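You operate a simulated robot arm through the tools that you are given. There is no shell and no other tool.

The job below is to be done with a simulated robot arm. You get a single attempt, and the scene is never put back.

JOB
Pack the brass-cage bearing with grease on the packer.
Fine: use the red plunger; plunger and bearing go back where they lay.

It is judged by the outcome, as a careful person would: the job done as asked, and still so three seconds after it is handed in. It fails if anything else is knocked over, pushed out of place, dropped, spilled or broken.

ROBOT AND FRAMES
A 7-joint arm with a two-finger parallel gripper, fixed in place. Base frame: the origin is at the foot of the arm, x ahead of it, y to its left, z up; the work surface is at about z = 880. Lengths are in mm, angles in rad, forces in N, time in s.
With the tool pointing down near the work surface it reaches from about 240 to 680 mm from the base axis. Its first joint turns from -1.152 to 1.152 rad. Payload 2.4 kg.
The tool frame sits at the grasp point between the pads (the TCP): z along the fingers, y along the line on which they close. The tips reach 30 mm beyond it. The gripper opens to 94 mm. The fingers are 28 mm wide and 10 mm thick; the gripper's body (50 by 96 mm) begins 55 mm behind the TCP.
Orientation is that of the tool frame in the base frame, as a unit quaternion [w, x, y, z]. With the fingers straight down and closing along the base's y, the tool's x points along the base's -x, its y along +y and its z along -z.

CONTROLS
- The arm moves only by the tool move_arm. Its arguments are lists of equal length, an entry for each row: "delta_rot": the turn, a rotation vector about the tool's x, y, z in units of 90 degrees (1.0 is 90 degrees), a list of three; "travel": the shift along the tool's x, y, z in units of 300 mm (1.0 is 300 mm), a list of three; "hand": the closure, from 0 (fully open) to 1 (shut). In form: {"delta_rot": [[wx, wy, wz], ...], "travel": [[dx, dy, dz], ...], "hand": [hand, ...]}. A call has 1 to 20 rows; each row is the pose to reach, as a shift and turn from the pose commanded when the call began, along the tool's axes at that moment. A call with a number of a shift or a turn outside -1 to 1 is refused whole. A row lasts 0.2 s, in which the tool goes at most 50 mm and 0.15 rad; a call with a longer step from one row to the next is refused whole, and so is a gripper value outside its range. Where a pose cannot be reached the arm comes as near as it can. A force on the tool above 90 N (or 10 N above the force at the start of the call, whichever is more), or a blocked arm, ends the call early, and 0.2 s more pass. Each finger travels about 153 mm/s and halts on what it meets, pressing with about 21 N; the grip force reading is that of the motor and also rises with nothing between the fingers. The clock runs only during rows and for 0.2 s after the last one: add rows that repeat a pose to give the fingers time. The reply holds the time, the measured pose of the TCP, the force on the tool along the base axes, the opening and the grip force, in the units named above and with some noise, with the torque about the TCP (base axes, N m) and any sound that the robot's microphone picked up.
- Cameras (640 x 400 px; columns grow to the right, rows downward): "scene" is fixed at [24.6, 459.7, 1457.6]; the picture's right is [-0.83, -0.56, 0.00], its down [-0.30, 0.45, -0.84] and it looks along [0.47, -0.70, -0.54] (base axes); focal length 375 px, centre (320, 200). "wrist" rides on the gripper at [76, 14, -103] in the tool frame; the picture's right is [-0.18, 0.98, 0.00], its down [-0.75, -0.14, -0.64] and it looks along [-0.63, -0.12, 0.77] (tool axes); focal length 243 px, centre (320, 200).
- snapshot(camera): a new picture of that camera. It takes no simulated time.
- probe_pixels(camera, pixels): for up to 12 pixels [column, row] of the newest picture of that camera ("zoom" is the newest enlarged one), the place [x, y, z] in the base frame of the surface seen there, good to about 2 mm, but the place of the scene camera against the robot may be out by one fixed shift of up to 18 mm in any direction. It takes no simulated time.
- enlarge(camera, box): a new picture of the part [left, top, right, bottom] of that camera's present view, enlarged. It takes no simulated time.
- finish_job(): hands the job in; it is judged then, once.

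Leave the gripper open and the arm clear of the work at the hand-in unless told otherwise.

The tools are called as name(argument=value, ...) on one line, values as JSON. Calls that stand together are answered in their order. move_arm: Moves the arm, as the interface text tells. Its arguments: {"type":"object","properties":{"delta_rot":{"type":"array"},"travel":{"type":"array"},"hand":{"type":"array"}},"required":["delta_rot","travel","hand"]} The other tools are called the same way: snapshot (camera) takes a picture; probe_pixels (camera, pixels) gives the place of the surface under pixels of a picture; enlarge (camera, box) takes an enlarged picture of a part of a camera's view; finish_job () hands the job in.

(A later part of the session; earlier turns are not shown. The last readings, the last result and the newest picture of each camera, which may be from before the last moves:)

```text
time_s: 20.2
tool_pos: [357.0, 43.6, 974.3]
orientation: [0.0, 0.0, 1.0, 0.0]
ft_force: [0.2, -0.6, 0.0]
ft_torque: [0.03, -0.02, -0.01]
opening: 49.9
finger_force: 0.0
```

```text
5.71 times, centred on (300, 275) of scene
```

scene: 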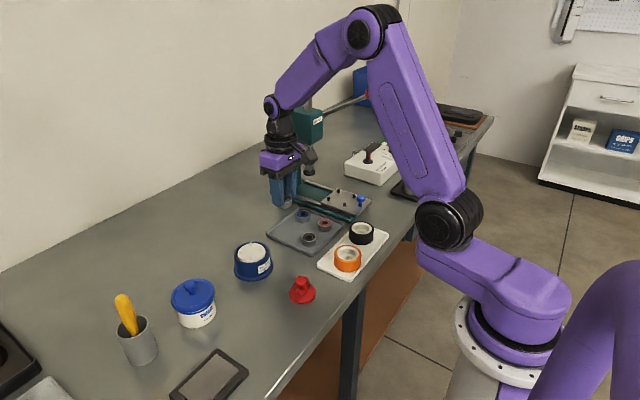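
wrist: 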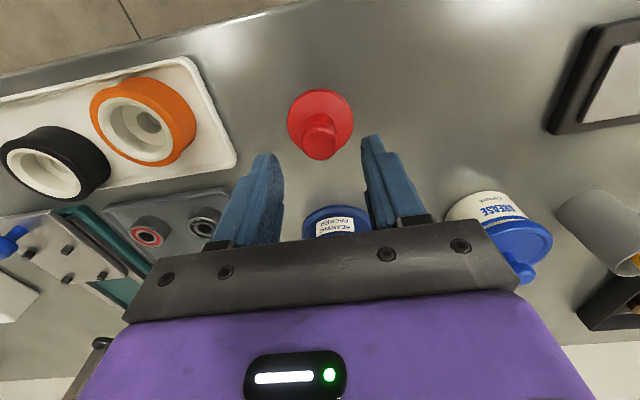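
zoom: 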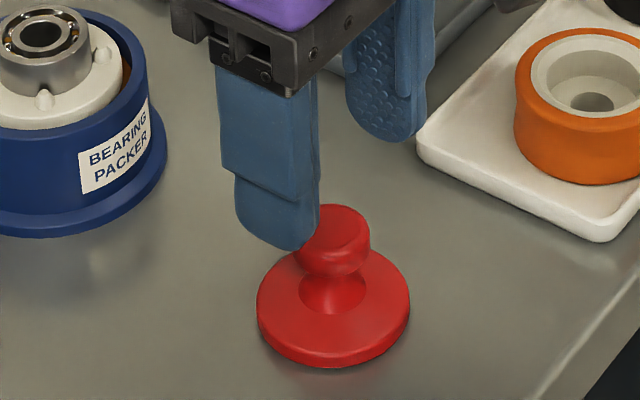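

Probing the knob, neck and flange in the wrist enlargement, with a scene probe alongside for heights.

enlarge(camera="wrist", box=[240, 80, 400, 180])

probe_pixels(camera="zoom", pixels=[[254, 250], [387, 250], [320, 200], [320, 312], [320, 256], [320, 150], [320, 175], [194, 160], [448, 160], [320, 45], [250, 200], [410, 200]])

enlarge(camera="scene", box=[260, 240, 340, 310])

probe_pixels(camera="zoom", pixels=[[340, 230], [340, 255], [335, 268], [332, 290], [330, 305], [330, 330], [330, 350], [330, 364], [265, 300], [405, 300], [330, 390]])

```text
4.00 times, centred on (320, 130) of wrist
```

zoom: 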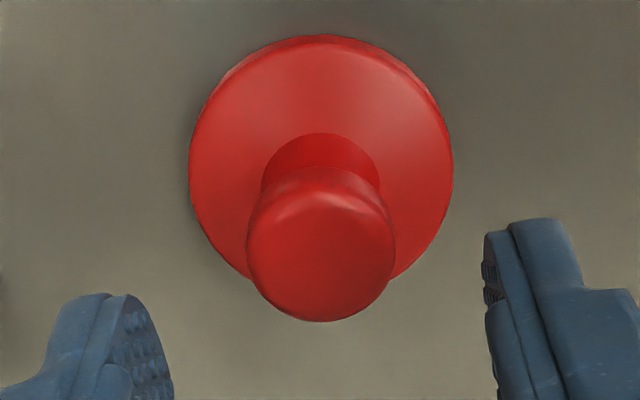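

```text
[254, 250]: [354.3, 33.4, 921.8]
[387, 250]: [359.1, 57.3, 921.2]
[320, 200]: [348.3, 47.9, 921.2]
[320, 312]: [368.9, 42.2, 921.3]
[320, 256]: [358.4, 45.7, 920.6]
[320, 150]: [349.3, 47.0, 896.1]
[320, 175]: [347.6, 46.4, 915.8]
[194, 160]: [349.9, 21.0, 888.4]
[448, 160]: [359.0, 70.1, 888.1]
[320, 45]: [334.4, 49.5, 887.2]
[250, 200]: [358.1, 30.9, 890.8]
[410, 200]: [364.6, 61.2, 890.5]
```

```text
5.71 times, centred on (300, 275) of scene
```

zoom: 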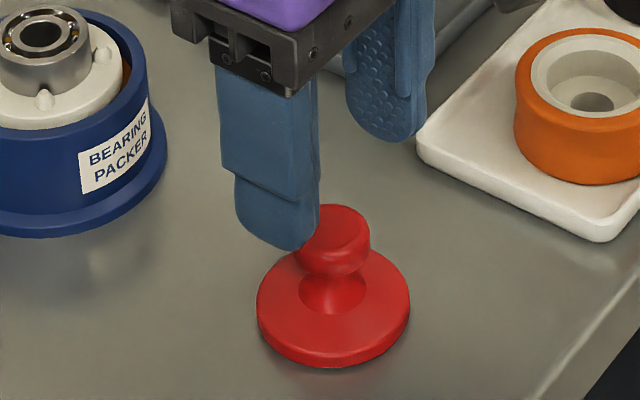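

```text
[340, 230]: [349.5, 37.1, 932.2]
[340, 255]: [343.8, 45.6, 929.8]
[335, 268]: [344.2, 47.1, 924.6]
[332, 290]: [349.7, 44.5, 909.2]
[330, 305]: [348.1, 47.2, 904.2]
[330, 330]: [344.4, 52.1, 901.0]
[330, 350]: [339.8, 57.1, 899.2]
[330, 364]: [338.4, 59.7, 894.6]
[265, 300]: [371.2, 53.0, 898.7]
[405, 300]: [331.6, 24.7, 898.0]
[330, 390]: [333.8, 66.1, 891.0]
```

Knob centre ≈(357.5,45.2), knob about z 908–921 with a neck beneath and the flange at 888–891. I align +0.5,+1.5 and descend to TCP z≈930 (tips ≈900, clear of the flange).

move_arm(delta_rot=[[0, 0, 0], [0, 0, 0], [0, 0, 0], [0, 0, 0], [0, 0, 0]], travel=[[-0.0017, 0.005, 0], [-0.0017, 0.005, 0.05], [-0.0017, 0.005, 0.1], [-0.0017, 0.005, 0.147], [-0.0017, 0.005, 0.147]], hand=[0.468, 0.468, 0.468, 0.468, 0.468])

enlarge(camera="wrist", box=[240, 80, 400, 200])

enlarge(camera="scene", box=[260, 240, 340, 310])

```text
time_s: 21.4
tool_pos: [358.5, 46.5, 929.4]
orientation: [0.0, 0.0, 1.0, 0.001]
ft_force: [-0.6, -0.4, -0.1]
ft_torque: [0.01, -0.03, -0.02]
opening: 50.2
finger_force: 0.1
```

```text
3.33 times, centred on (320, 140) of wrist
```

zoom: 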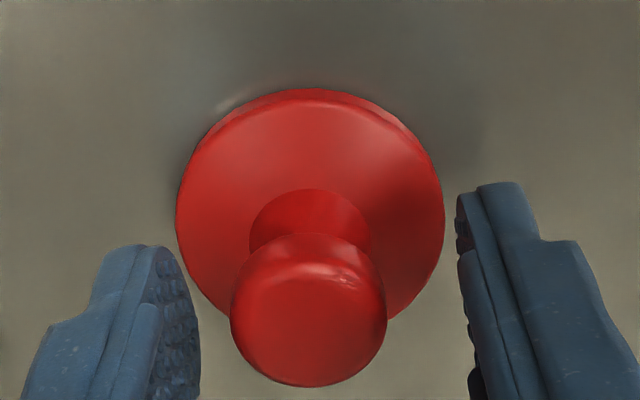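

```text
5.71 times, centred on (300, 275) of scene
```

zoom: 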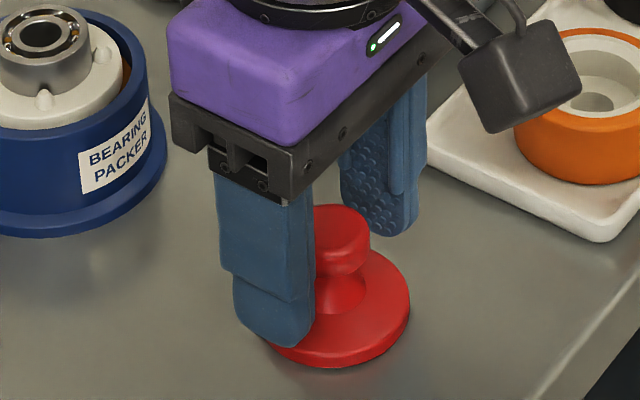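

The knob is ≈1.4 mm towards −y of the finger middle. I nudge, then close gently on the knob.

move_arm(delta_rot=[[0, 0, 0], [0, 0, 0], [0, 0, 0], [0, 0, 0], [0, 0, 0], [0, 0, 0]], travel=[[0.0033, -0.0045, 0], [0.0033, -0.0045, 0], [0.0033, -0.0045, 0], [0.0033, -0.0045, 0], [0.0033, -0.0045, 0], [0.0033, -0.0045, 0]], hand=[0.468, 0.468, 0.6, 0.68, 1, 1])

enlarge(camera="wrist", box=[240, 80, 400, 200])

enlarge(camera="scene", box=[260, 240, 340, 310])

```text
time_s: 22.8
tool_pos: [358.9, 44.3, 931.0]
orientation: [0.0, 0.0, 1.0, 0.0]
ft_force: [0.6, -1.1, 0.4]
ft_torque: [-0.06, -0.01, 0.01]
opening: 25.4
finger_force: 21.3
```

```text
3.33 times, centred on (320, 140) of wrist
```

zoom: 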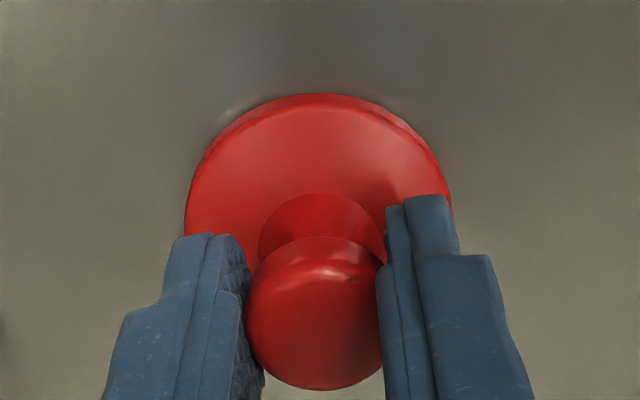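

```text
5.71 times, centred on (300, 275) of scene
```

zoom: 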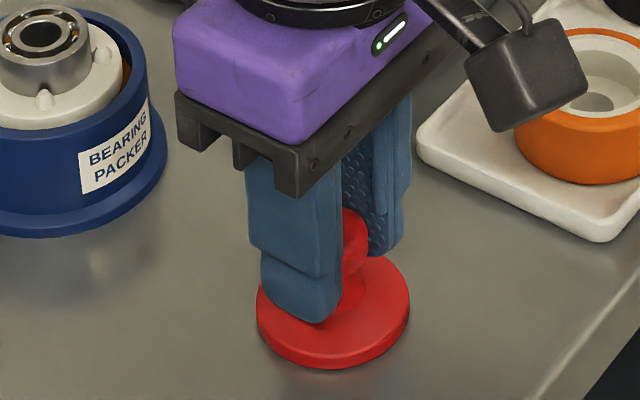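

Plunger gripped at 25.4 mm. Lifting straight up 125 mm and checking it hangs straight.

move_arm(delta_rot=[[0, 0, 0], [0, 0, 0], [0, 0, 0], [0, 0, 0], [0, 0, 0], [0, 0, 0]], travel=[[0, 0, -0.03], [0, 0, -0.12], [0, 0, -0.24], [0, 0, -0.35], [0, 0, -0.42], [0, 0, -0.42]], hand=[1, 1, 1, 1, 1, 1])

snapshot(camera="wrist")

snapshot(camera="scene")

enlarge(camera="scene", box=[230, 160, 350, 290])

```text
time_s: 24.2
tool_pos: [357.7, 45.3, 1057.3]
orientation: [0.0, -0.001, 1.0, -0.001]
ft_force: [0.7, 0.8, 0.0]
ft_torque: [0.0, 0.01, 0.0]
opening: 25.1
finger_force: 20.5
```

```text
taken
```

wrist: 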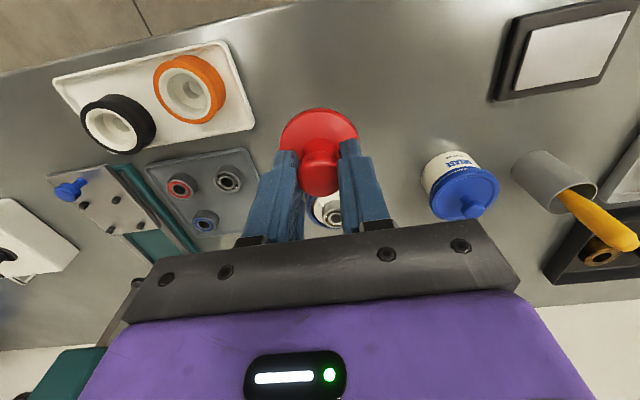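

```text
taken
```

scene: 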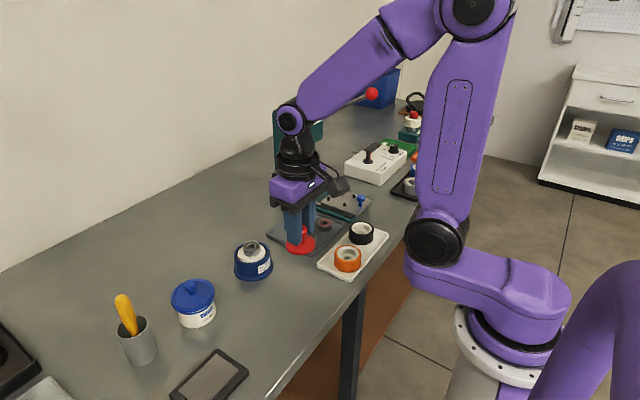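

```text
3.08 times, centred on (290, 225) of scene
```

zoom: 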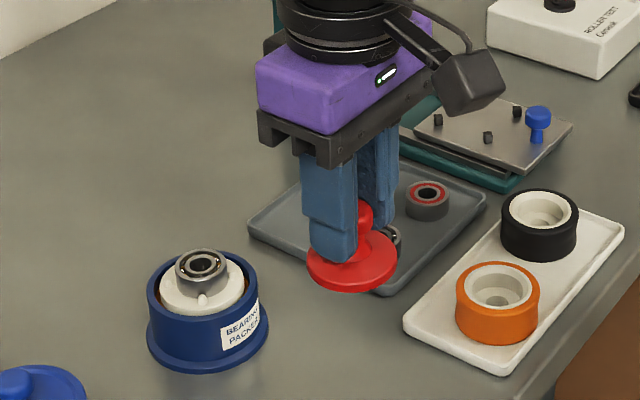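

It hangs straight. Moving horizontally to above the packer (494,41).

move_arm(delta_rot=[[0, 0, 0], [0, 0, 0], [0, 0, 0], [0, 0, 0], [0, 0, 0], [0, 0, 0]], travel=[[-0.1, -0.003, 0], [-0.22, -0.006, 0], [-0.34, -0.01, 0], [-0.453, -0.0143, 0], [-0.453, -0.0143, 0], [-0.453, -0.0143, 0]], hand=[1, 1, 1, 1, 1, 1])

snapshot(camera="wrist")

enlarge(camera="wrist", box=[240, 40, 400, 200])

enlarge(camera="scene", box=[210, 180, 310, 290])

```text
time_s: 25.6
tool_pos: [493.2, 40.0, 1054.9]
orientation: [0.0, 0.0, 1.0, 0.0]
ft_force: [0.1, 1.2, -0.5]
ft_torque: [0.03, -0.01, -0.02]
opening: 25.4
finger_force: 21.1
```

```text
taken
```

wrist: 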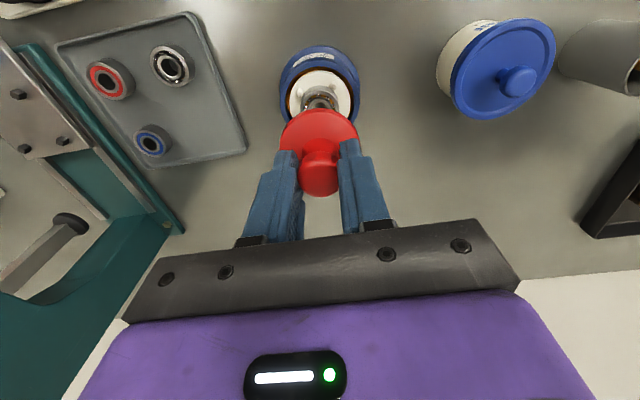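

```text
2.50 times, centred on (320, 120) of wrist
```

zoom: 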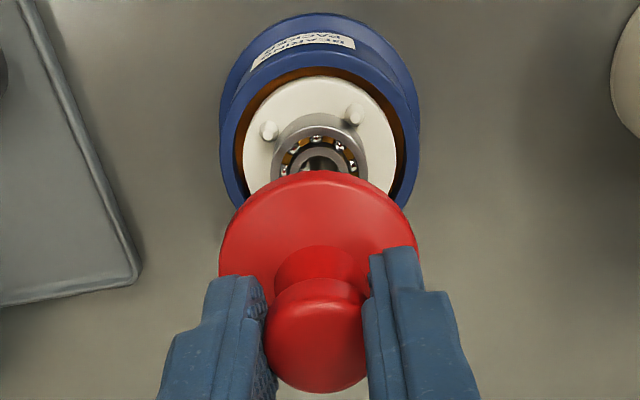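

```text
3.64 times, centred on (260, 235) of scene
```

zoom: 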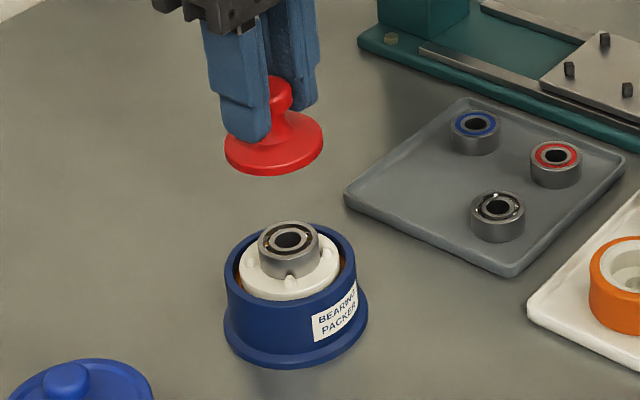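

Plunger is above the bearing. Lowering 57 mm to a few mm above it, then checking alignment.

move_arm(delta_rot=[[0, 0, 0], [0, 0, 0], [0, 0, 0], [0, 0, 0]], travel=[[0, 0, 0.07], [0, 0, 0.14], [0, 0, 0.187], [0, 0, 0.187]], hand=[1, 1, 1, 1])

enlarge(camera="scene", box=[210, 200, 310, 290])

enlarge(camera="wrist", box=[240, 60, 400, 200])

probe_pixels(camera="zoom", pixels=[[320, 60], [320, 100], [205, 180], [435, 180], [190, 150], [450, 150], [320, 200], [320, 300], [278, 300], [360, 300]])

```text
time_s: 26.6
tool_pos: [492.7, 39.8, 1000.4]
orientation: [0.001, 0.0, 1.0, 0.0]
ft_force: [-0.2, 0.2, -0.3]
ft_torque: [0.0, 0.01, -0.02]
opening: 25.3
finger_force: 21.7
```

```text
4.44 times, centred on (260, 245) of scene
```

zoom: 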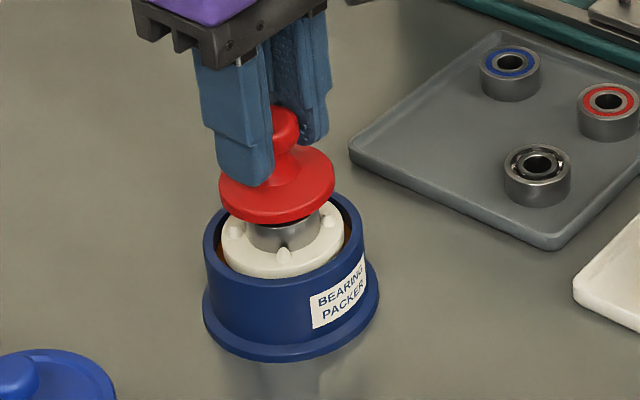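

```text
2.86 times, centred on (320, 130) of wrist
```

zoom: 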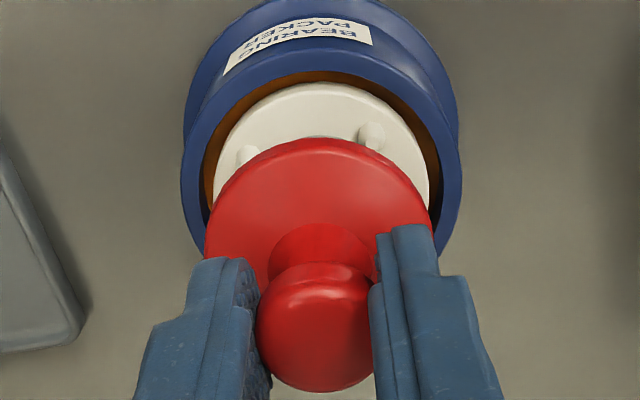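

```text
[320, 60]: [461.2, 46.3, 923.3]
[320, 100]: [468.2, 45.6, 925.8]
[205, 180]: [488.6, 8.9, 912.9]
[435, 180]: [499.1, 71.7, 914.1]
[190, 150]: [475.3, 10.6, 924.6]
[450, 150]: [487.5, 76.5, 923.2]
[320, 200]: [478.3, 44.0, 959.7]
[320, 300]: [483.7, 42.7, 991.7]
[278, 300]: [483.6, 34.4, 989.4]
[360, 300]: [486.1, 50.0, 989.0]
```

The plunger is well over the bearing; the grease ring is at z≈913. Lowering 6 mm gently, reading force.

move_arm(delta_rot=[[0, 0, 0], [0, 0, 0], [0, 0, 0]], travel=[[0, 0, 0.01], [0, 0, 0.02], [0, 0, 0.02]], hand=[1, 1, 1])

move_arm(delta_rot=[[0, 0, 0], [0, 0, 0], [0, 0, 0]], travel=[[0, 0, 0.003], [0, 0, 0.006], [0, 0, 0.006]], hand=[1, 1, 1])

enlarge(camera="scene", box=[210, 200, 310, 290])

```text
time_s: 27.4
tool_pos: [493.6, 40.2, 994.0]
orientation: [0.0, -0.001, 1.0, 0.0]
ft_force: [-0.1, -0.8, -0.6]
ft_torque: [0.0, 0.04, -0.01]
opening: 25.5
finger_force: 21.0
```

```text
time_s: 28.2
tool_pos: [492.4, 41.2, 991.2]
orientation: [0.0, 0.0, 1.0, 0.001]
ft_force: [0.6, 0.7, 0.8]
ft_torque: [0.01, -0.05, 0.0]
opening: 25.2
finger_force: 21.2
```

```text
4.44 times, centred on (260, 245) of scene
```

zoom: 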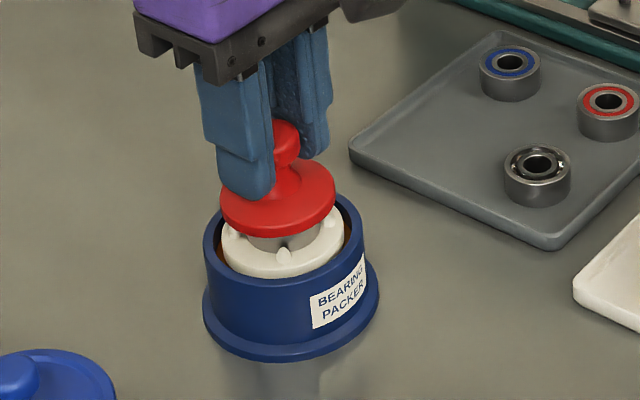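

Nearly touching. Continuing in ≈1.5 mm steps.

move_arm(delta_rot=[[0, 0, 0], [0, 0, 0]], travel=[[0, 0, 0.004], [0, 0, 0.005]], hand=[1, 1])

move_arm(delta_rot=[[0, 0, 0], [0, 0, 0]], travel=[[0, 0, 0.004], [0, 0, 0.005]], hand=[1, 1])

enlarge(camera="scene", box=[210, 200, 310, 290])

```text
time_s: 28.8
tool_pos: [493.0, 40.4, 990.5]
orientation: [0.0, 0.0, 1.0, -0.001]
ft_force: [-0.7, 0.3, 2.5]
ft_torque: [0.02, 0.0, -0.02]
opening: 25.4
finger_force: 21.1
```

```text
time_s: 29.4
tool_pos: [493.9, 40.8, 989.0]
orientation: [0.0, 0.0, 1.0, 0.0]
ft_force: [-0.9, -0.7, 2.6]
ft_torque: [-0.07, 0.05, 0.01]
opening: 25.4
finger_force: 21.0
```

```text
4.44 times, centred on (260, 245) of scene
```

zoom: 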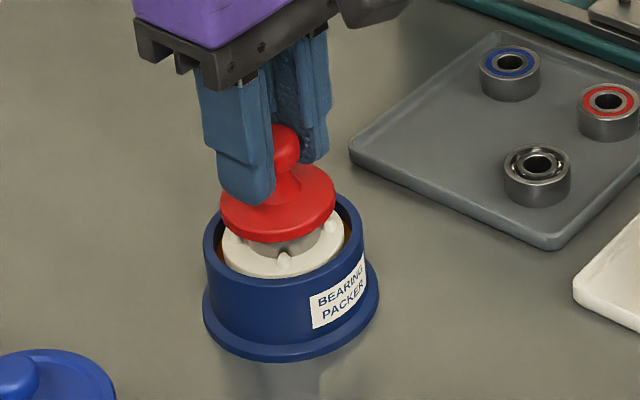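

Contact looks to be starting (≈2.6 N). I press on in small steps, watching force and height.

move_arm(delta_rot=[[0, 0, 0], [0, 0, 0]], travel=[[0, 0, 0.004], [0, 0, 0.007]], hand=[1, 1])

move_arm(delta_rot=[[0, 0, 0], [0, 0, 0]], travel=[[0, 0, 0.004], [0, 0, 0.007]], hand=[1, 1])

enlarge(camera="scene", box=[210, 200, 310, 290])

```text
time_s: 30.0
tool_pos: [493.4, 39.8, 986.7]
orientation: [0.001, 0.0, 1.0, 0.0]
ft_force: [1.3, 0.0, 3.8]
ft_torque: [-0.02, -0.08, 0.04]
opening: 25.4
finger_force: 20.8
```

```text
time_s: 30.6
tool_pos: [493.3, 40.1, 984.7]
orientation: [0.0, 0.0, 1.0, 0.0]
ft_force: [1.8, 1.3, 6.5]
ft_torque: [0.09, -0.12, -0.01]
opening: 25.1
finger_force: 21.3
```

```text
4.44 times, centred on (260, 245) of scene
```

zoom: 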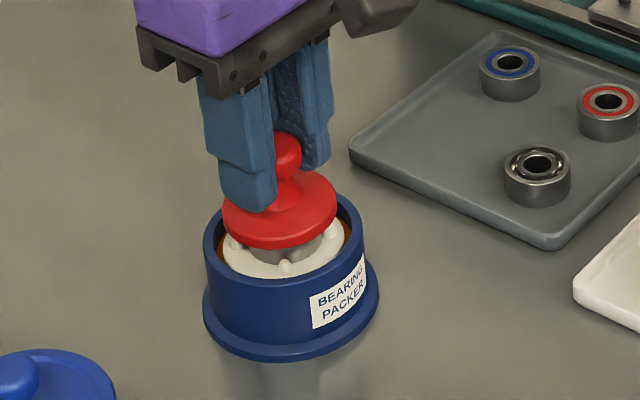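

Force rises gently (6.5 N) as the plate starts to sink. Pressing further, 5 mm at a time.

move_arm(delta_rot=[[0, 0, 0], [0, 0, 0], [0, 0, 0]], travel=[[0, 0, 0.004], [0, 0, 0.008], [0, 0, 0.012]], hand=[1, 1, 1])

enlarge(camera="wrist", box=[240, 60, 400, 200])

enlarge(camera="scene", box=[220, 210, 300, 290])

```text
time_s: 31.4
tool_pos: [493.3, 40.6, 981.0]
orientation: [0.001, 0.0, 1.0, 0.001]
ft_force: [0.2, -1.9, 14.0]
ft_torque: [-0.17, 0.15, 0.01]
opening: 25.2
finger_force: 20.8
```

```text
2.86 times, centred on (320, 130) of wrist
```

zoom: 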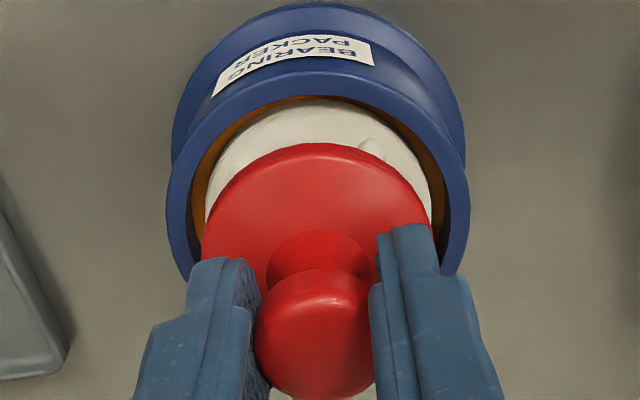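

```text
5.00 times, centred on (260, 250) of scene
```

zoom: 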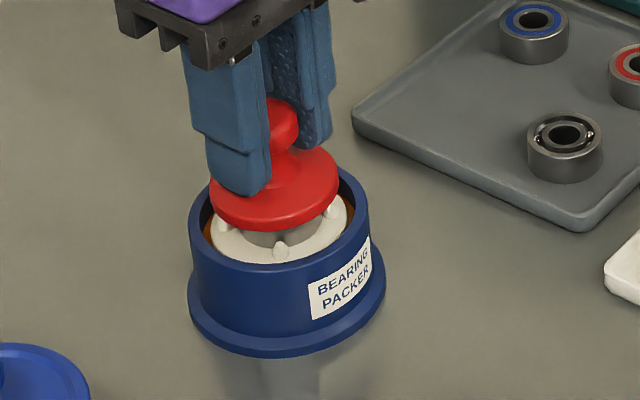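

Force 14 N; the plate has visibly sunk a little. I'll hold to see whether it relaxes (grease flowing) or acts like a spring.

move_arm(delta_rot=[[0, 0, 0], [0, 0, 0], [0, 0, 0], [0, 0, 0], [0, 0, 0]], travel=[[0, 0, 0], [0, 0, 0], [0, 0, 0], [0, 0, 0], [0, 0, 0]], hand=[1, 1, 1, 1, 1])

move_arm(delta_rot=[[0, 0, 0], [0, 0, 0], [0, 0, 0]], travel=[[0, 0, 0.004], [0, 0, 0.008], [0, 0, 0.008]], hand=[1, 1, 1])

enlarge(camera="scene", box=[220, 210, 300, 290])

enlarge(camera="wrist", box=[240, 60, 400, 200])

probe_pixels(camera="zoom", pixels=[[320, 130], [240, 145], [320, 90], [320, 200], [315, 330], [315, 360], [190, 180], [445, 180]])

```text
time_s: 32.6
tool_pos: [493.7, 41.0, 981.0]
orientation: [0.0, 0.0, 1.0, 0.0]
ft_force: [0.2, 2.7, 11.1]
ft_torque: [0.08, 0.03, 0.0]
opening: 25.2
finger_force: 21.7
```

```text
time_s: 33.4
tool_pos: [491.9, 42.2, 977.4]
orientation: [0.001, 0.0, 1.0, 0.001]
ft_force: [1.7, 0.3, 16.2]
ft_torque: [0.06, -0.49, 0.01]
opening: 25.5
finger_force: 20.7
```

```text
5.00 times, centred on (260, 250) of scene
```

zoom: 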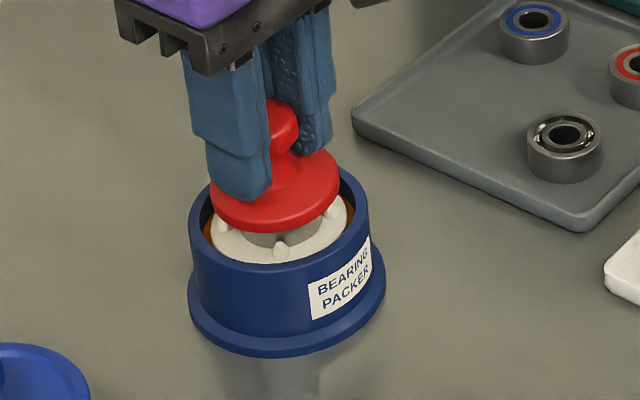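

```text
2.86 times, centred on (320, 130) of wrist
```

zoom: 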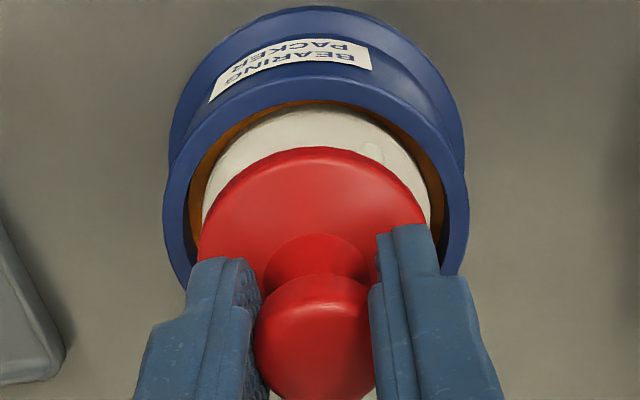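

```text
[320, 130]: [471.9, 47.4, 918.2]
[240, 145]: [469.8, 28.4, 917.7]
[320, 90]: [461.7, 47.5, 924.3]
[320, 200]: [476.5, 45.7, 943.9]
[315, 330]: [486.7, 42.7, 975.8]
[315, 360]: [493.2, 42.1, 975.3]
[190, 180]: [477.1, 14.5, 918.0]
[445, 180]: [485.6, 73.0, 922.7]
```

The plate has sunk from 925 to ≈918, and the fingers have slid ≈7 mm down the knob, so the tips are about to bear on the flange. That gives a direct push, so I continue pressing.

move_arm(delta_rot=[[0, 0, 0], [0, 0, 0], [0, 0, 0]], travel=[[0, 0, 0.004], [0, 0, 0.008], [0, 0, 0.012]], hand=[1, 1, 1])

enlarge(camera="scene", box=[220, 210, 300, 290])

enlarge(camera="wrist", box=[240, 60, 400, 200])

probe_pixels(camera="zoom", pixels=[[320, 130], [240, 145], [320, 200], [315, 330], [315, 360]])

```text
time_s: 34.2
tool_pos: [492.1, 40.1, 974.9]
orientation: [0.001, 0.001, 1.0, 0.0]
ft_force: [-0.9, -5.8, 27.4]
ft_torque: [-0.38, 0.32, -0.02]
opening: 25.4
finger_force: 21.0
```

```text
5.00 times, centred on (260, 250) of scene
```

zoom: 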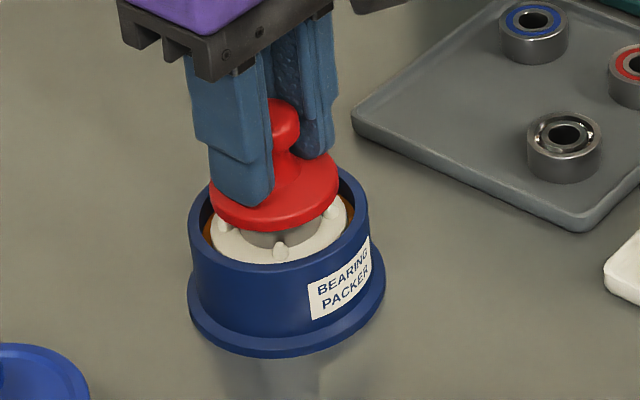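

```text
2.86 times, centred on (320, 130) of wrist
```

zoom: 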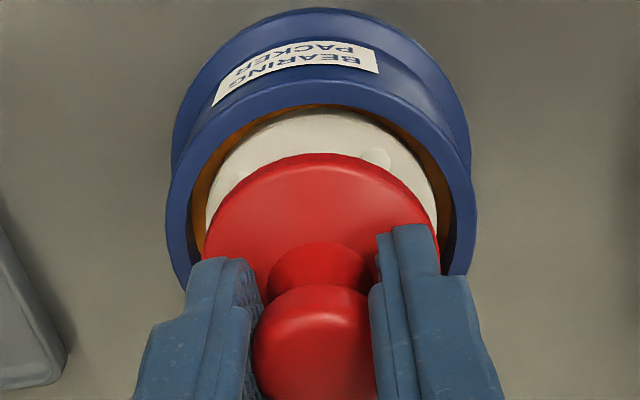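

```text
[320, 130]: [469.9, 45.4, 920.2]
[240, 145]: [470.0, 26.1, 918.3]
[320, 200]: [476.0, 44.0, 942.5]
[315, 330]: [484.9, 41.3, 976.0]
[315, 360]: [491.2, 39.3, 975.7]
```

Force is 27 N with the plate steady at ≈919, tips just above the flange. Pressing 3.5 mm more so the tips bear on the flange.

move_arm(delta_rot=[[0, 0, 0], [0, 0, 0], [0, 0, 0]], travel=[[0, 0, 0.004], [0, 0, 0.008], [0, 0, 0.012]], hand=[1, 1, 1])

enlarge(camera="scene", box=[220, 210, 300, 290])

enlarge(camera="wrist", box=[240, 60, 400, 200])

probe_pixels(camera="zoom", pixels=[[320, 130], [240, 145], [320, 200], [315, 330], [315, 360]])

```text
time_s: 35.0
tool_pos: [494.1, 41.8, 975.8]
orientation: [0.004, 0.0, 1.0, -0.001]
ft_force: [-6.9, 1.4, 52.7]
ft_torque: [0.49, 0.83, 0.06]
opening: 25.7
finger_force: 20.9
```

```text
5.00 times, centred on (260, 250) of scene
```

zoom: 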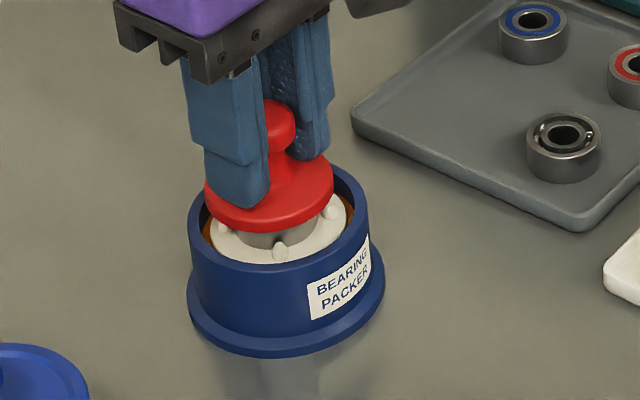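

```text
2.86 times, centred on (320, 130) of wrist
```

zoom: 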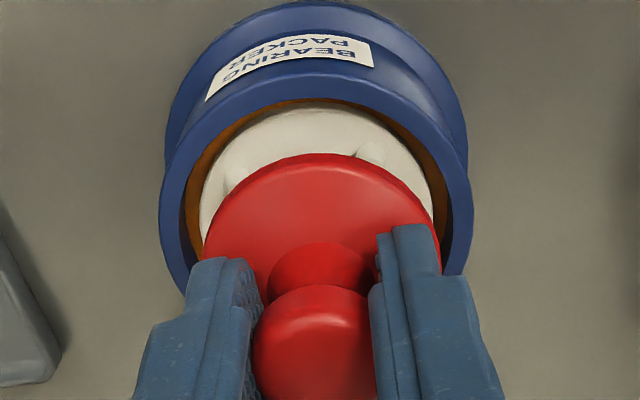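

```text
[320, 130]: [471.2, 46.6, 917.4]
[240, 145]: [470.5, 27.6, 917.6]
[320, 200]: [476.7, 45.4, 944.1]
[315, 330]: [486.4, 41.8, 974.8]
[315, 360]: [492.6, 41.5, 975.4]
```

At 52.7 N the plate no longer moves (≈917.5, about 7.5 mm sunk): bottomed. I hold this press for about 1.2 s.

move_arm(delta_rot=[[0, 0, 0], [0, 0, 0], [0, 0, 0], [0, 0, 0], [0, 0, 0], [0, 0, 0]], travel=[[0, 0, 0], [0, 0, 0], [0, 0, 0], [0, 0, 0], [0, 0, 0], [0, 0, 0]], hand=[1, 1, 1, 1, 1, 1])

enlarge(camera="scene", box=[220, 210, 300, 290])

```text
time_s: 36.4
tool_pos: [494.9, 40.6, 974.6]
orientation: [0.004, 0.0, 1.0, 0.0]
ft_force: [-0.7, -5.2, 48.4]
ft_torque: [-0.87, -0.72, -0.09]
opening: 25.7
finger_force: 21.6
```

```text
5.00 times, centred on (260, 250) of scene
```

zoom: 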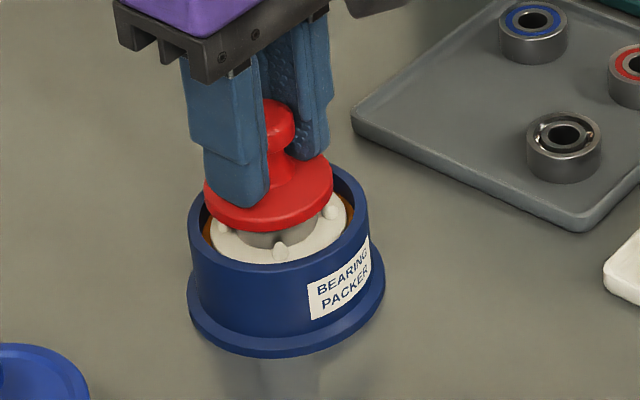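

Now easing up slowly with the plunger held, and checking that the bearing stays on the plate.

move_arm(delta_rot=[[0, 0, 0], [0, 0, 0], [0, 0, 0], [0, 0, 0], [0, 0, 0], [0, 0, 0]], travel=[[0, 0, -0.01], [0, 0, -0.025], [0, 0, -0.045], [0, 0, -0.07], [0, 0, -0.1], [0, 0, -0.1]], hand=[1, 1, 1, 1, 1, 1])

snapshot(camera="scene")

enlarge(camera="scene", box=[220, 200, 300, 280])

enlarge(camera="wrist", box=[240, 60, 400, 200])

```text
time_s: 37.8
tool_pos: [493.3, 41.7, 1000.1]
orientation: [0.0, -0.001, 1.0, 0.0]
ft_force: [-0.3, -0.4, -1.3]
ft_torque: [0.01, 0.04, -0.05]
opening: 25.5
finger_force: 21.2
```

```text
taken
```

scene: 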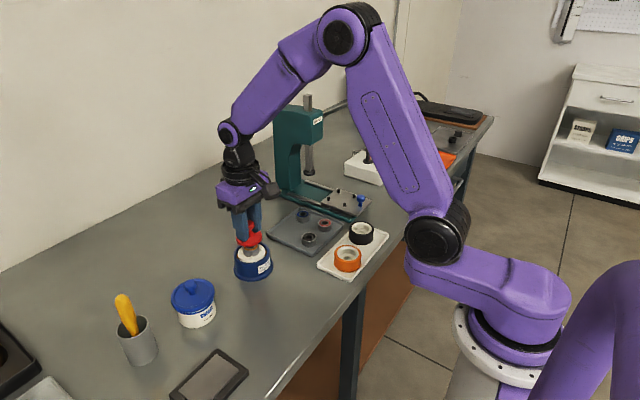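

```text
5.00 times, centred on (260, 240) of scene
```

zoom: 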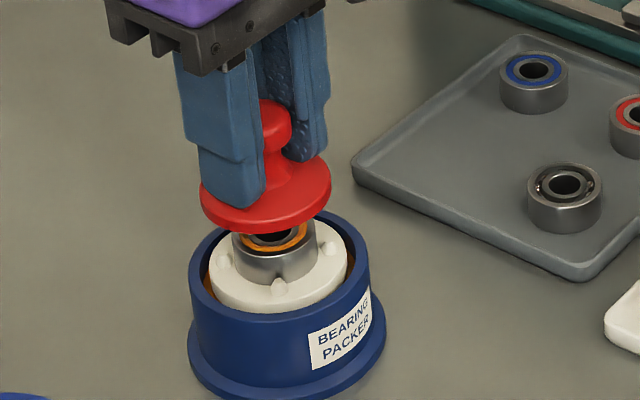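

```text
2.86 times, centred on (320, 130) of wrist
```

zoom: 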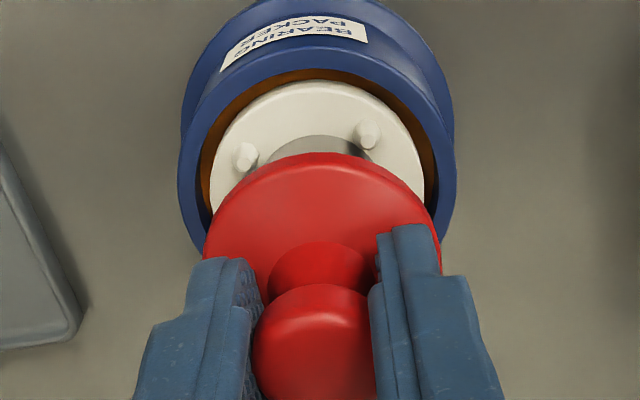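

The bearing stayed on the plate and its race is now filled with amber grease. Lifting the plunger clear, then looking at the bearing from the wrist camera on the way back.

move_arm(delta_rot=[[0, 0, 0], [0, 0, 0], [0, 0, 0], [0, 0, 0], [0, 0, 0], [0, 0, 0], [0, 0, 0], [0, 0, 0], [0, 0, 0]], travel=[[0, 0, -0.06], [0, 0, -0.13], [0, 0, -0.18], [0.1, 0.003, -0.18], [0.22, 0.006, -0.18], [0.34, 0.009, -0.18], [0.452, 0.011, -0.18], [0.452, 0.011, -0.18], [0.452, 0.011, -0.18]], hand=[1, 1, 1, 1, 1, 1, 1, 1, 1])

enlarge(camera="scene", box=[230, 225, 280, 275])

snapshot(camera="wrist")

enlarge(camera="scene", box=[240, 170, 360, 310])

```text
time_s: 39.8
tool_pos: [356.1, 44.7, 1054.1]
orientation: [0.0, 0.0, 1.0, 0.0]
ft_force: [-0.3, 0.5, -0.2]
ft_torque: [-0.03, -0.01, 0.01]
opening: 25.4
finger_force: 21.2
```

```text
8.00 times, centred on (255, 250) of scene
```

zoom: 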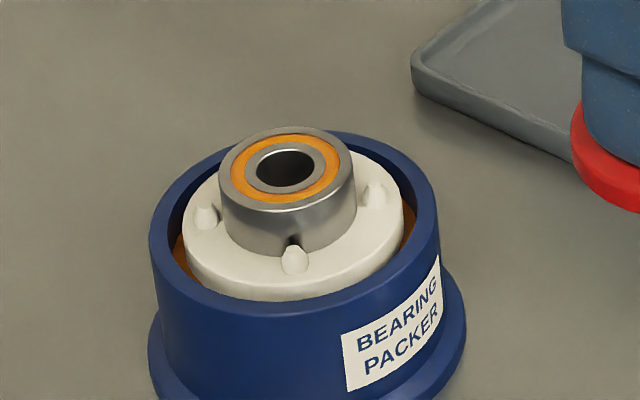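

```text
taken
```

wrist: 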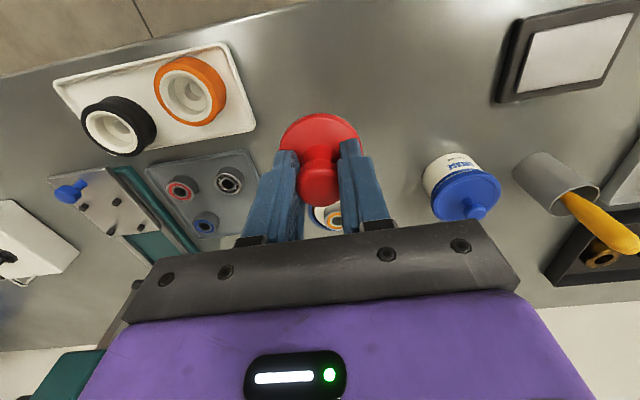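

```text
2.86 times, centred on (300, 240) of scene
```

zoom: 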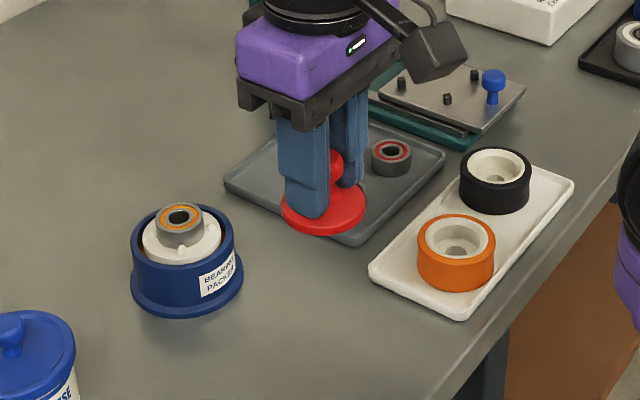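

A complete ring of grease fills the bearing. Now I lower the plunger towards its old spot and compare positions before touching down.

move_arm(delta_rot=[[0, 0, 0], [0, 0, 0], [0, 0, 0], [0, 0, 0], [0, 0, 0]], travel=[[-0.004, 0, 0.1], [-0.004, 0, 0.22], [-0.004, 0, 0.32], [-0.004, 0, 0.39], [-0.004, 0, 0.39]], hand=[1, 1, 1, 1, 1])

snapshot(camera="wrist")

enlarge(camera="wrist", box=[240, 80, 400, 200])

probe_pixels(camera="zoom", pixels=[[260, 310], [375, 310], [318, 275], [318, 340], [318, 388], [318, 120], [190, 200], [440, 200], [318, 108]])

enlarge(camera="scene", box=[260, 240, 340, 310])

```text
time_s: 41.0
tool_pos: [359.8, 44.4, 938.0]
orientation: [0.0, 0.0, 1.0, 0.0]
ft_force: [-0.3, -0.3, 0.7]
ft_torque: [-0.02, -0.02, -0.01]
opening: 25.3
finger_force: 21.4
```

```text
taken
```

wrist: 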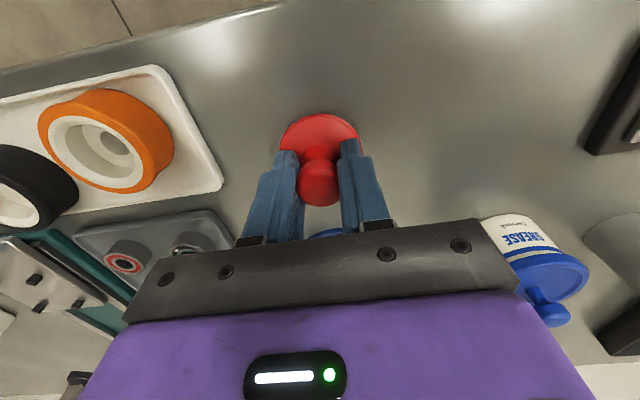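

```text
3.33 times, centred on (320, 140) of wrist
```

zoom: 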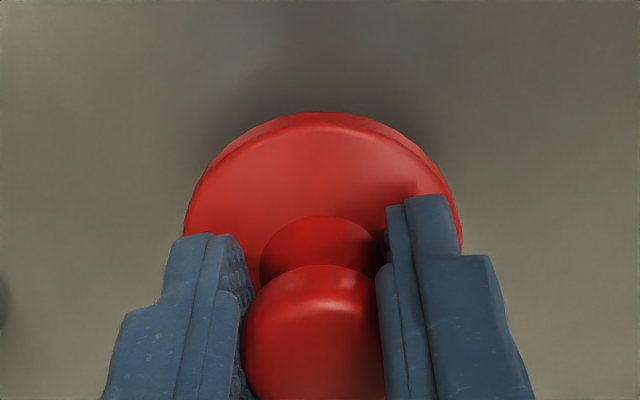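

```text
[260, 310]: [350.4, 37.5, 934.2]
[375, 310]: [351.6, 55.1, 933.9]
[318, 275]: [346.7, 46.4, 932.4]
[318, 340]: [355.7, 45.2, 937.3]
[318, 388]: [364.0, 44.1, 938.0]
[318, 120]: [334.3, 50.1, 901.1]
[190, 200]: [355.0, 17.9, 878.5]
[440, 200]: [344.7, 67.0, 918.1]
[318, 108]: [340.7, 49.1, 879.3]
```

```text
5.71 times, centred on (300, 275) of scene
```

zoom: 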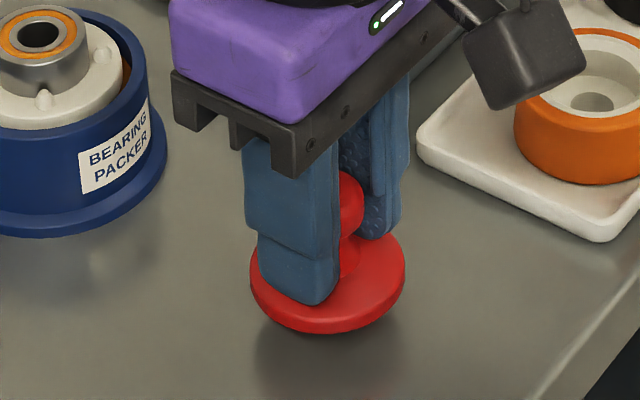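

The plunger's flange edge (334.3) matches its original place (334.4). Bottom is ≈16 mm above the bench. Lowering 13 mm and then in small steps to contact.

move_arm(delta_rot=[[0, 0, 0], [0, 0, 0], [0, 0, 0], [0, 0, 0]], travel=[[0, 0, 0.015], [0, 0, 0.03], [0, 0, 0.043], [0, 0, 0.043]], hand=[1, 1, 1, 1])

move_arm(delta_rot=[[0, 0, 0], [0, 0, 0]], travel=[[0, 0, 0.003], [0, 0, 0.005]], hand=[1, 1])

enlarge(camera="scene", box=[260, 240, 340, 310])

```text
time_s: 42.0
tool_pos: [357.7, 43.3, 925.5]
orientation: [0.0, 0.0, 1.0, 0.0]
ft_force: [-0.5, -0.2, -1.2]
ft_torque: [0.04, 0.0, -0.01]
opening: 25.5
finger_force: 20.7
```

```text
time_s: 42.6
tool_pos: [358.5, 44.1, 923.8]
orientation: [0.0, 0.0, 1.0, 0.0]
ft_force: [-0.2, -0.6, -0.4]
ft_torque: [-0.02, -0.01, 0.01]
opening: 25.5
finger_force: 21.1
```

```text
5.71 times, centred on (300, 275) of scene
```

zoom: 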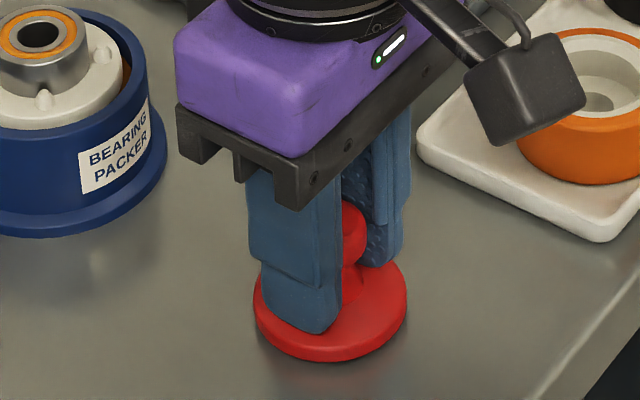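

About 2 mm left to the bench (flange bottom at row 361, originally 368). Small steps down.

move_arm(delta_rot=[[0, 0, 0], [0, 0, 0]], travel=[[0, 0, 0.003], [0, 0, 0.005]], hand=[1, 1])

move_arm(delta_rot=[[0, 0, 0], [0, 0, 0]], travel=[[0, 0, 0.002], [0, 0, 0.003]], hand=[1, 1])

move_arm(delta_rot=[[0, 0, 0], [0, 0, 0]], travel=[[0, 0, 0.002], [0, 0, 0.003]], hand=[1, 1])

enlarge(camera="scene", box=[260, 240, 340, 310])

```text
time_s: 43.2
tool_pos: [359.6, 43.6, 922.3]
orientation: [0.0, 0.0, 1.0, -0.001]
ft_force: [-0.1, 0.6, -0.9]
ft_torque: [-0.01, 0.03, -0.03]
opening: 25.5
finger_force: 21.3
```

```text
time_s: 43.8
tool_pos: [359.2, 43.2, 921.3]
orientation: [0.001, 0.0, 1.0, 0.0]
ft_force: [-1.7, 4.1, 13.6]
ft_torque: [0.18, 0.03, 0.0]
opening: 25.3
finger_force: 21.0
```

```text
time_s: 44.4
tool_pos: [358.4, 43.8, 921.0]
orientation: [0.002, 0.0, 1.0, 0.001]
ft_force: [-3.0, 1.2, 34.3]
ft_torque: [0.06, 0.05, 0.01]
opening: 25.5
finger_force: 20.8
```

```text
5.71 times, centred on (300, 275) of scene
```

zoom: 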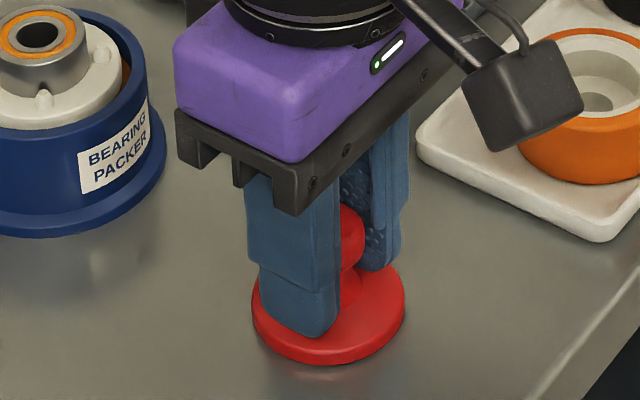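

Touched down (z≈921). The scene comparison shows it ≈2 mm too far in +x (flange 251–405 against 257–410 originally). I lift 2.5 mm, shift −1.8 mm in x, and set down again lightly.

move_arm(delta_rot=[[0, 0, 0], [0, 0, 0], [0, 0, 0], [0, 0, 0]], travel=[[0, 0, -0.012], [0.006, 0.001, -0.012], [0.006, 0.001, -0.007], [0.006, 0.001, -0.0045]], hand=[1, 1, 1, 1])

enlarge(camera="scene", box=[260, 240, 340, 310])

```text
time_s: 45.4
tool_pos: [355.7, 44.7, 921.3]
orientation: [0.0, 0.0, 1.0, -0.001]
ft_force: [0.1, -0.5, -0.2]
ft_torque: [0.03, 0.01, -0.03]
opening: 25.4
finger_force: 21.5
```

```text
5.71 times, centred on (300, 275) of scene
```

zoom: 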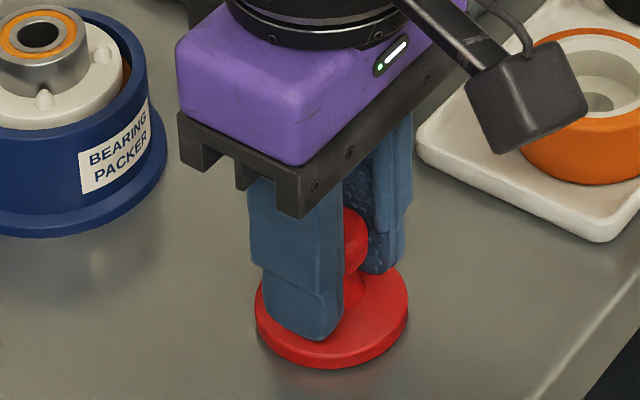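

Now it spans 255–409, bottom 369: matching the original. Down 0.4 mm, then open to ≈50 mm and rise.

move_arm(delta_rot=[[0, 0, 0], [0, 0, 0], [0, 0, 0], [0, 0, 0]], travel=[[0, 0, 0.0013], [0, 0, 0.0013], [0, 0, 0.0013], [0, 0, 0.0013]], hand=[1, 0.7, 0.5, 0.468])

move_arm(delta_rot=[[0, 0, 0], [0, 0, 0], [0, 0, 0], [0, 0, 0], [0, 0, 0], [0, 0, 0]], travel=[[0, 0, -0.03], [0, 0, -0.12], [0, 0, -0.24], [0, 0, -0.36], [0, 0, -0.41], [0, 0, -0.41]], hand=[0.468, 0.468, 0.468, 0.468, 0.468, 0.468])

enlarge(camera="scene", box=[260, 240, 340, 310])

snapshot(camera="wrist")

```text
time_s: 46.4
tool_pos: [356.3, 44.7, 922.1]
orientation: [0.001, 0.0, 1.0, 0.0]
ft_force: [0.8, -0.5, 0.3]
ft_torque: [0.0, -0.01, -0.01]
opening: 50.3
finger_force: 0.1
```

```text
time_s: 47.8
tool_pos: [358.0, 43.5, 1046.5]
orientation: [-0.001, 0.0, 1.0, 0.0]
ft_force: [0.5, -0.1, -0.1]
ft_torque: [-0.02, -0.01, 0.0]
opening: 49.8
finger_force: 0.1
```

```text
5.71 times, centred on (300, 275) of scene
```

zoom: 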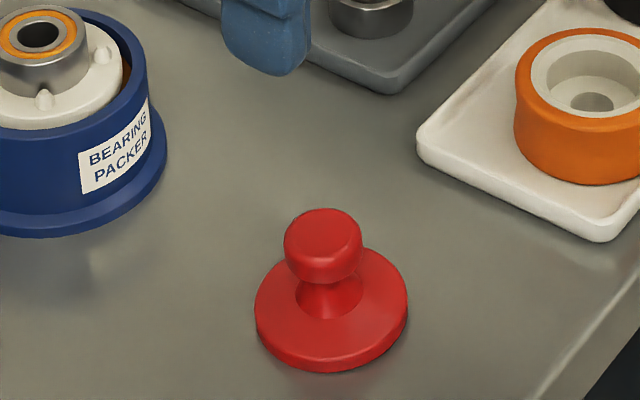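

```text
taken
```

wrist: 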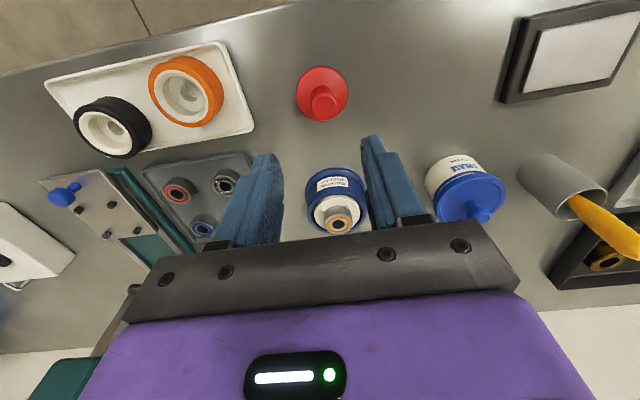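

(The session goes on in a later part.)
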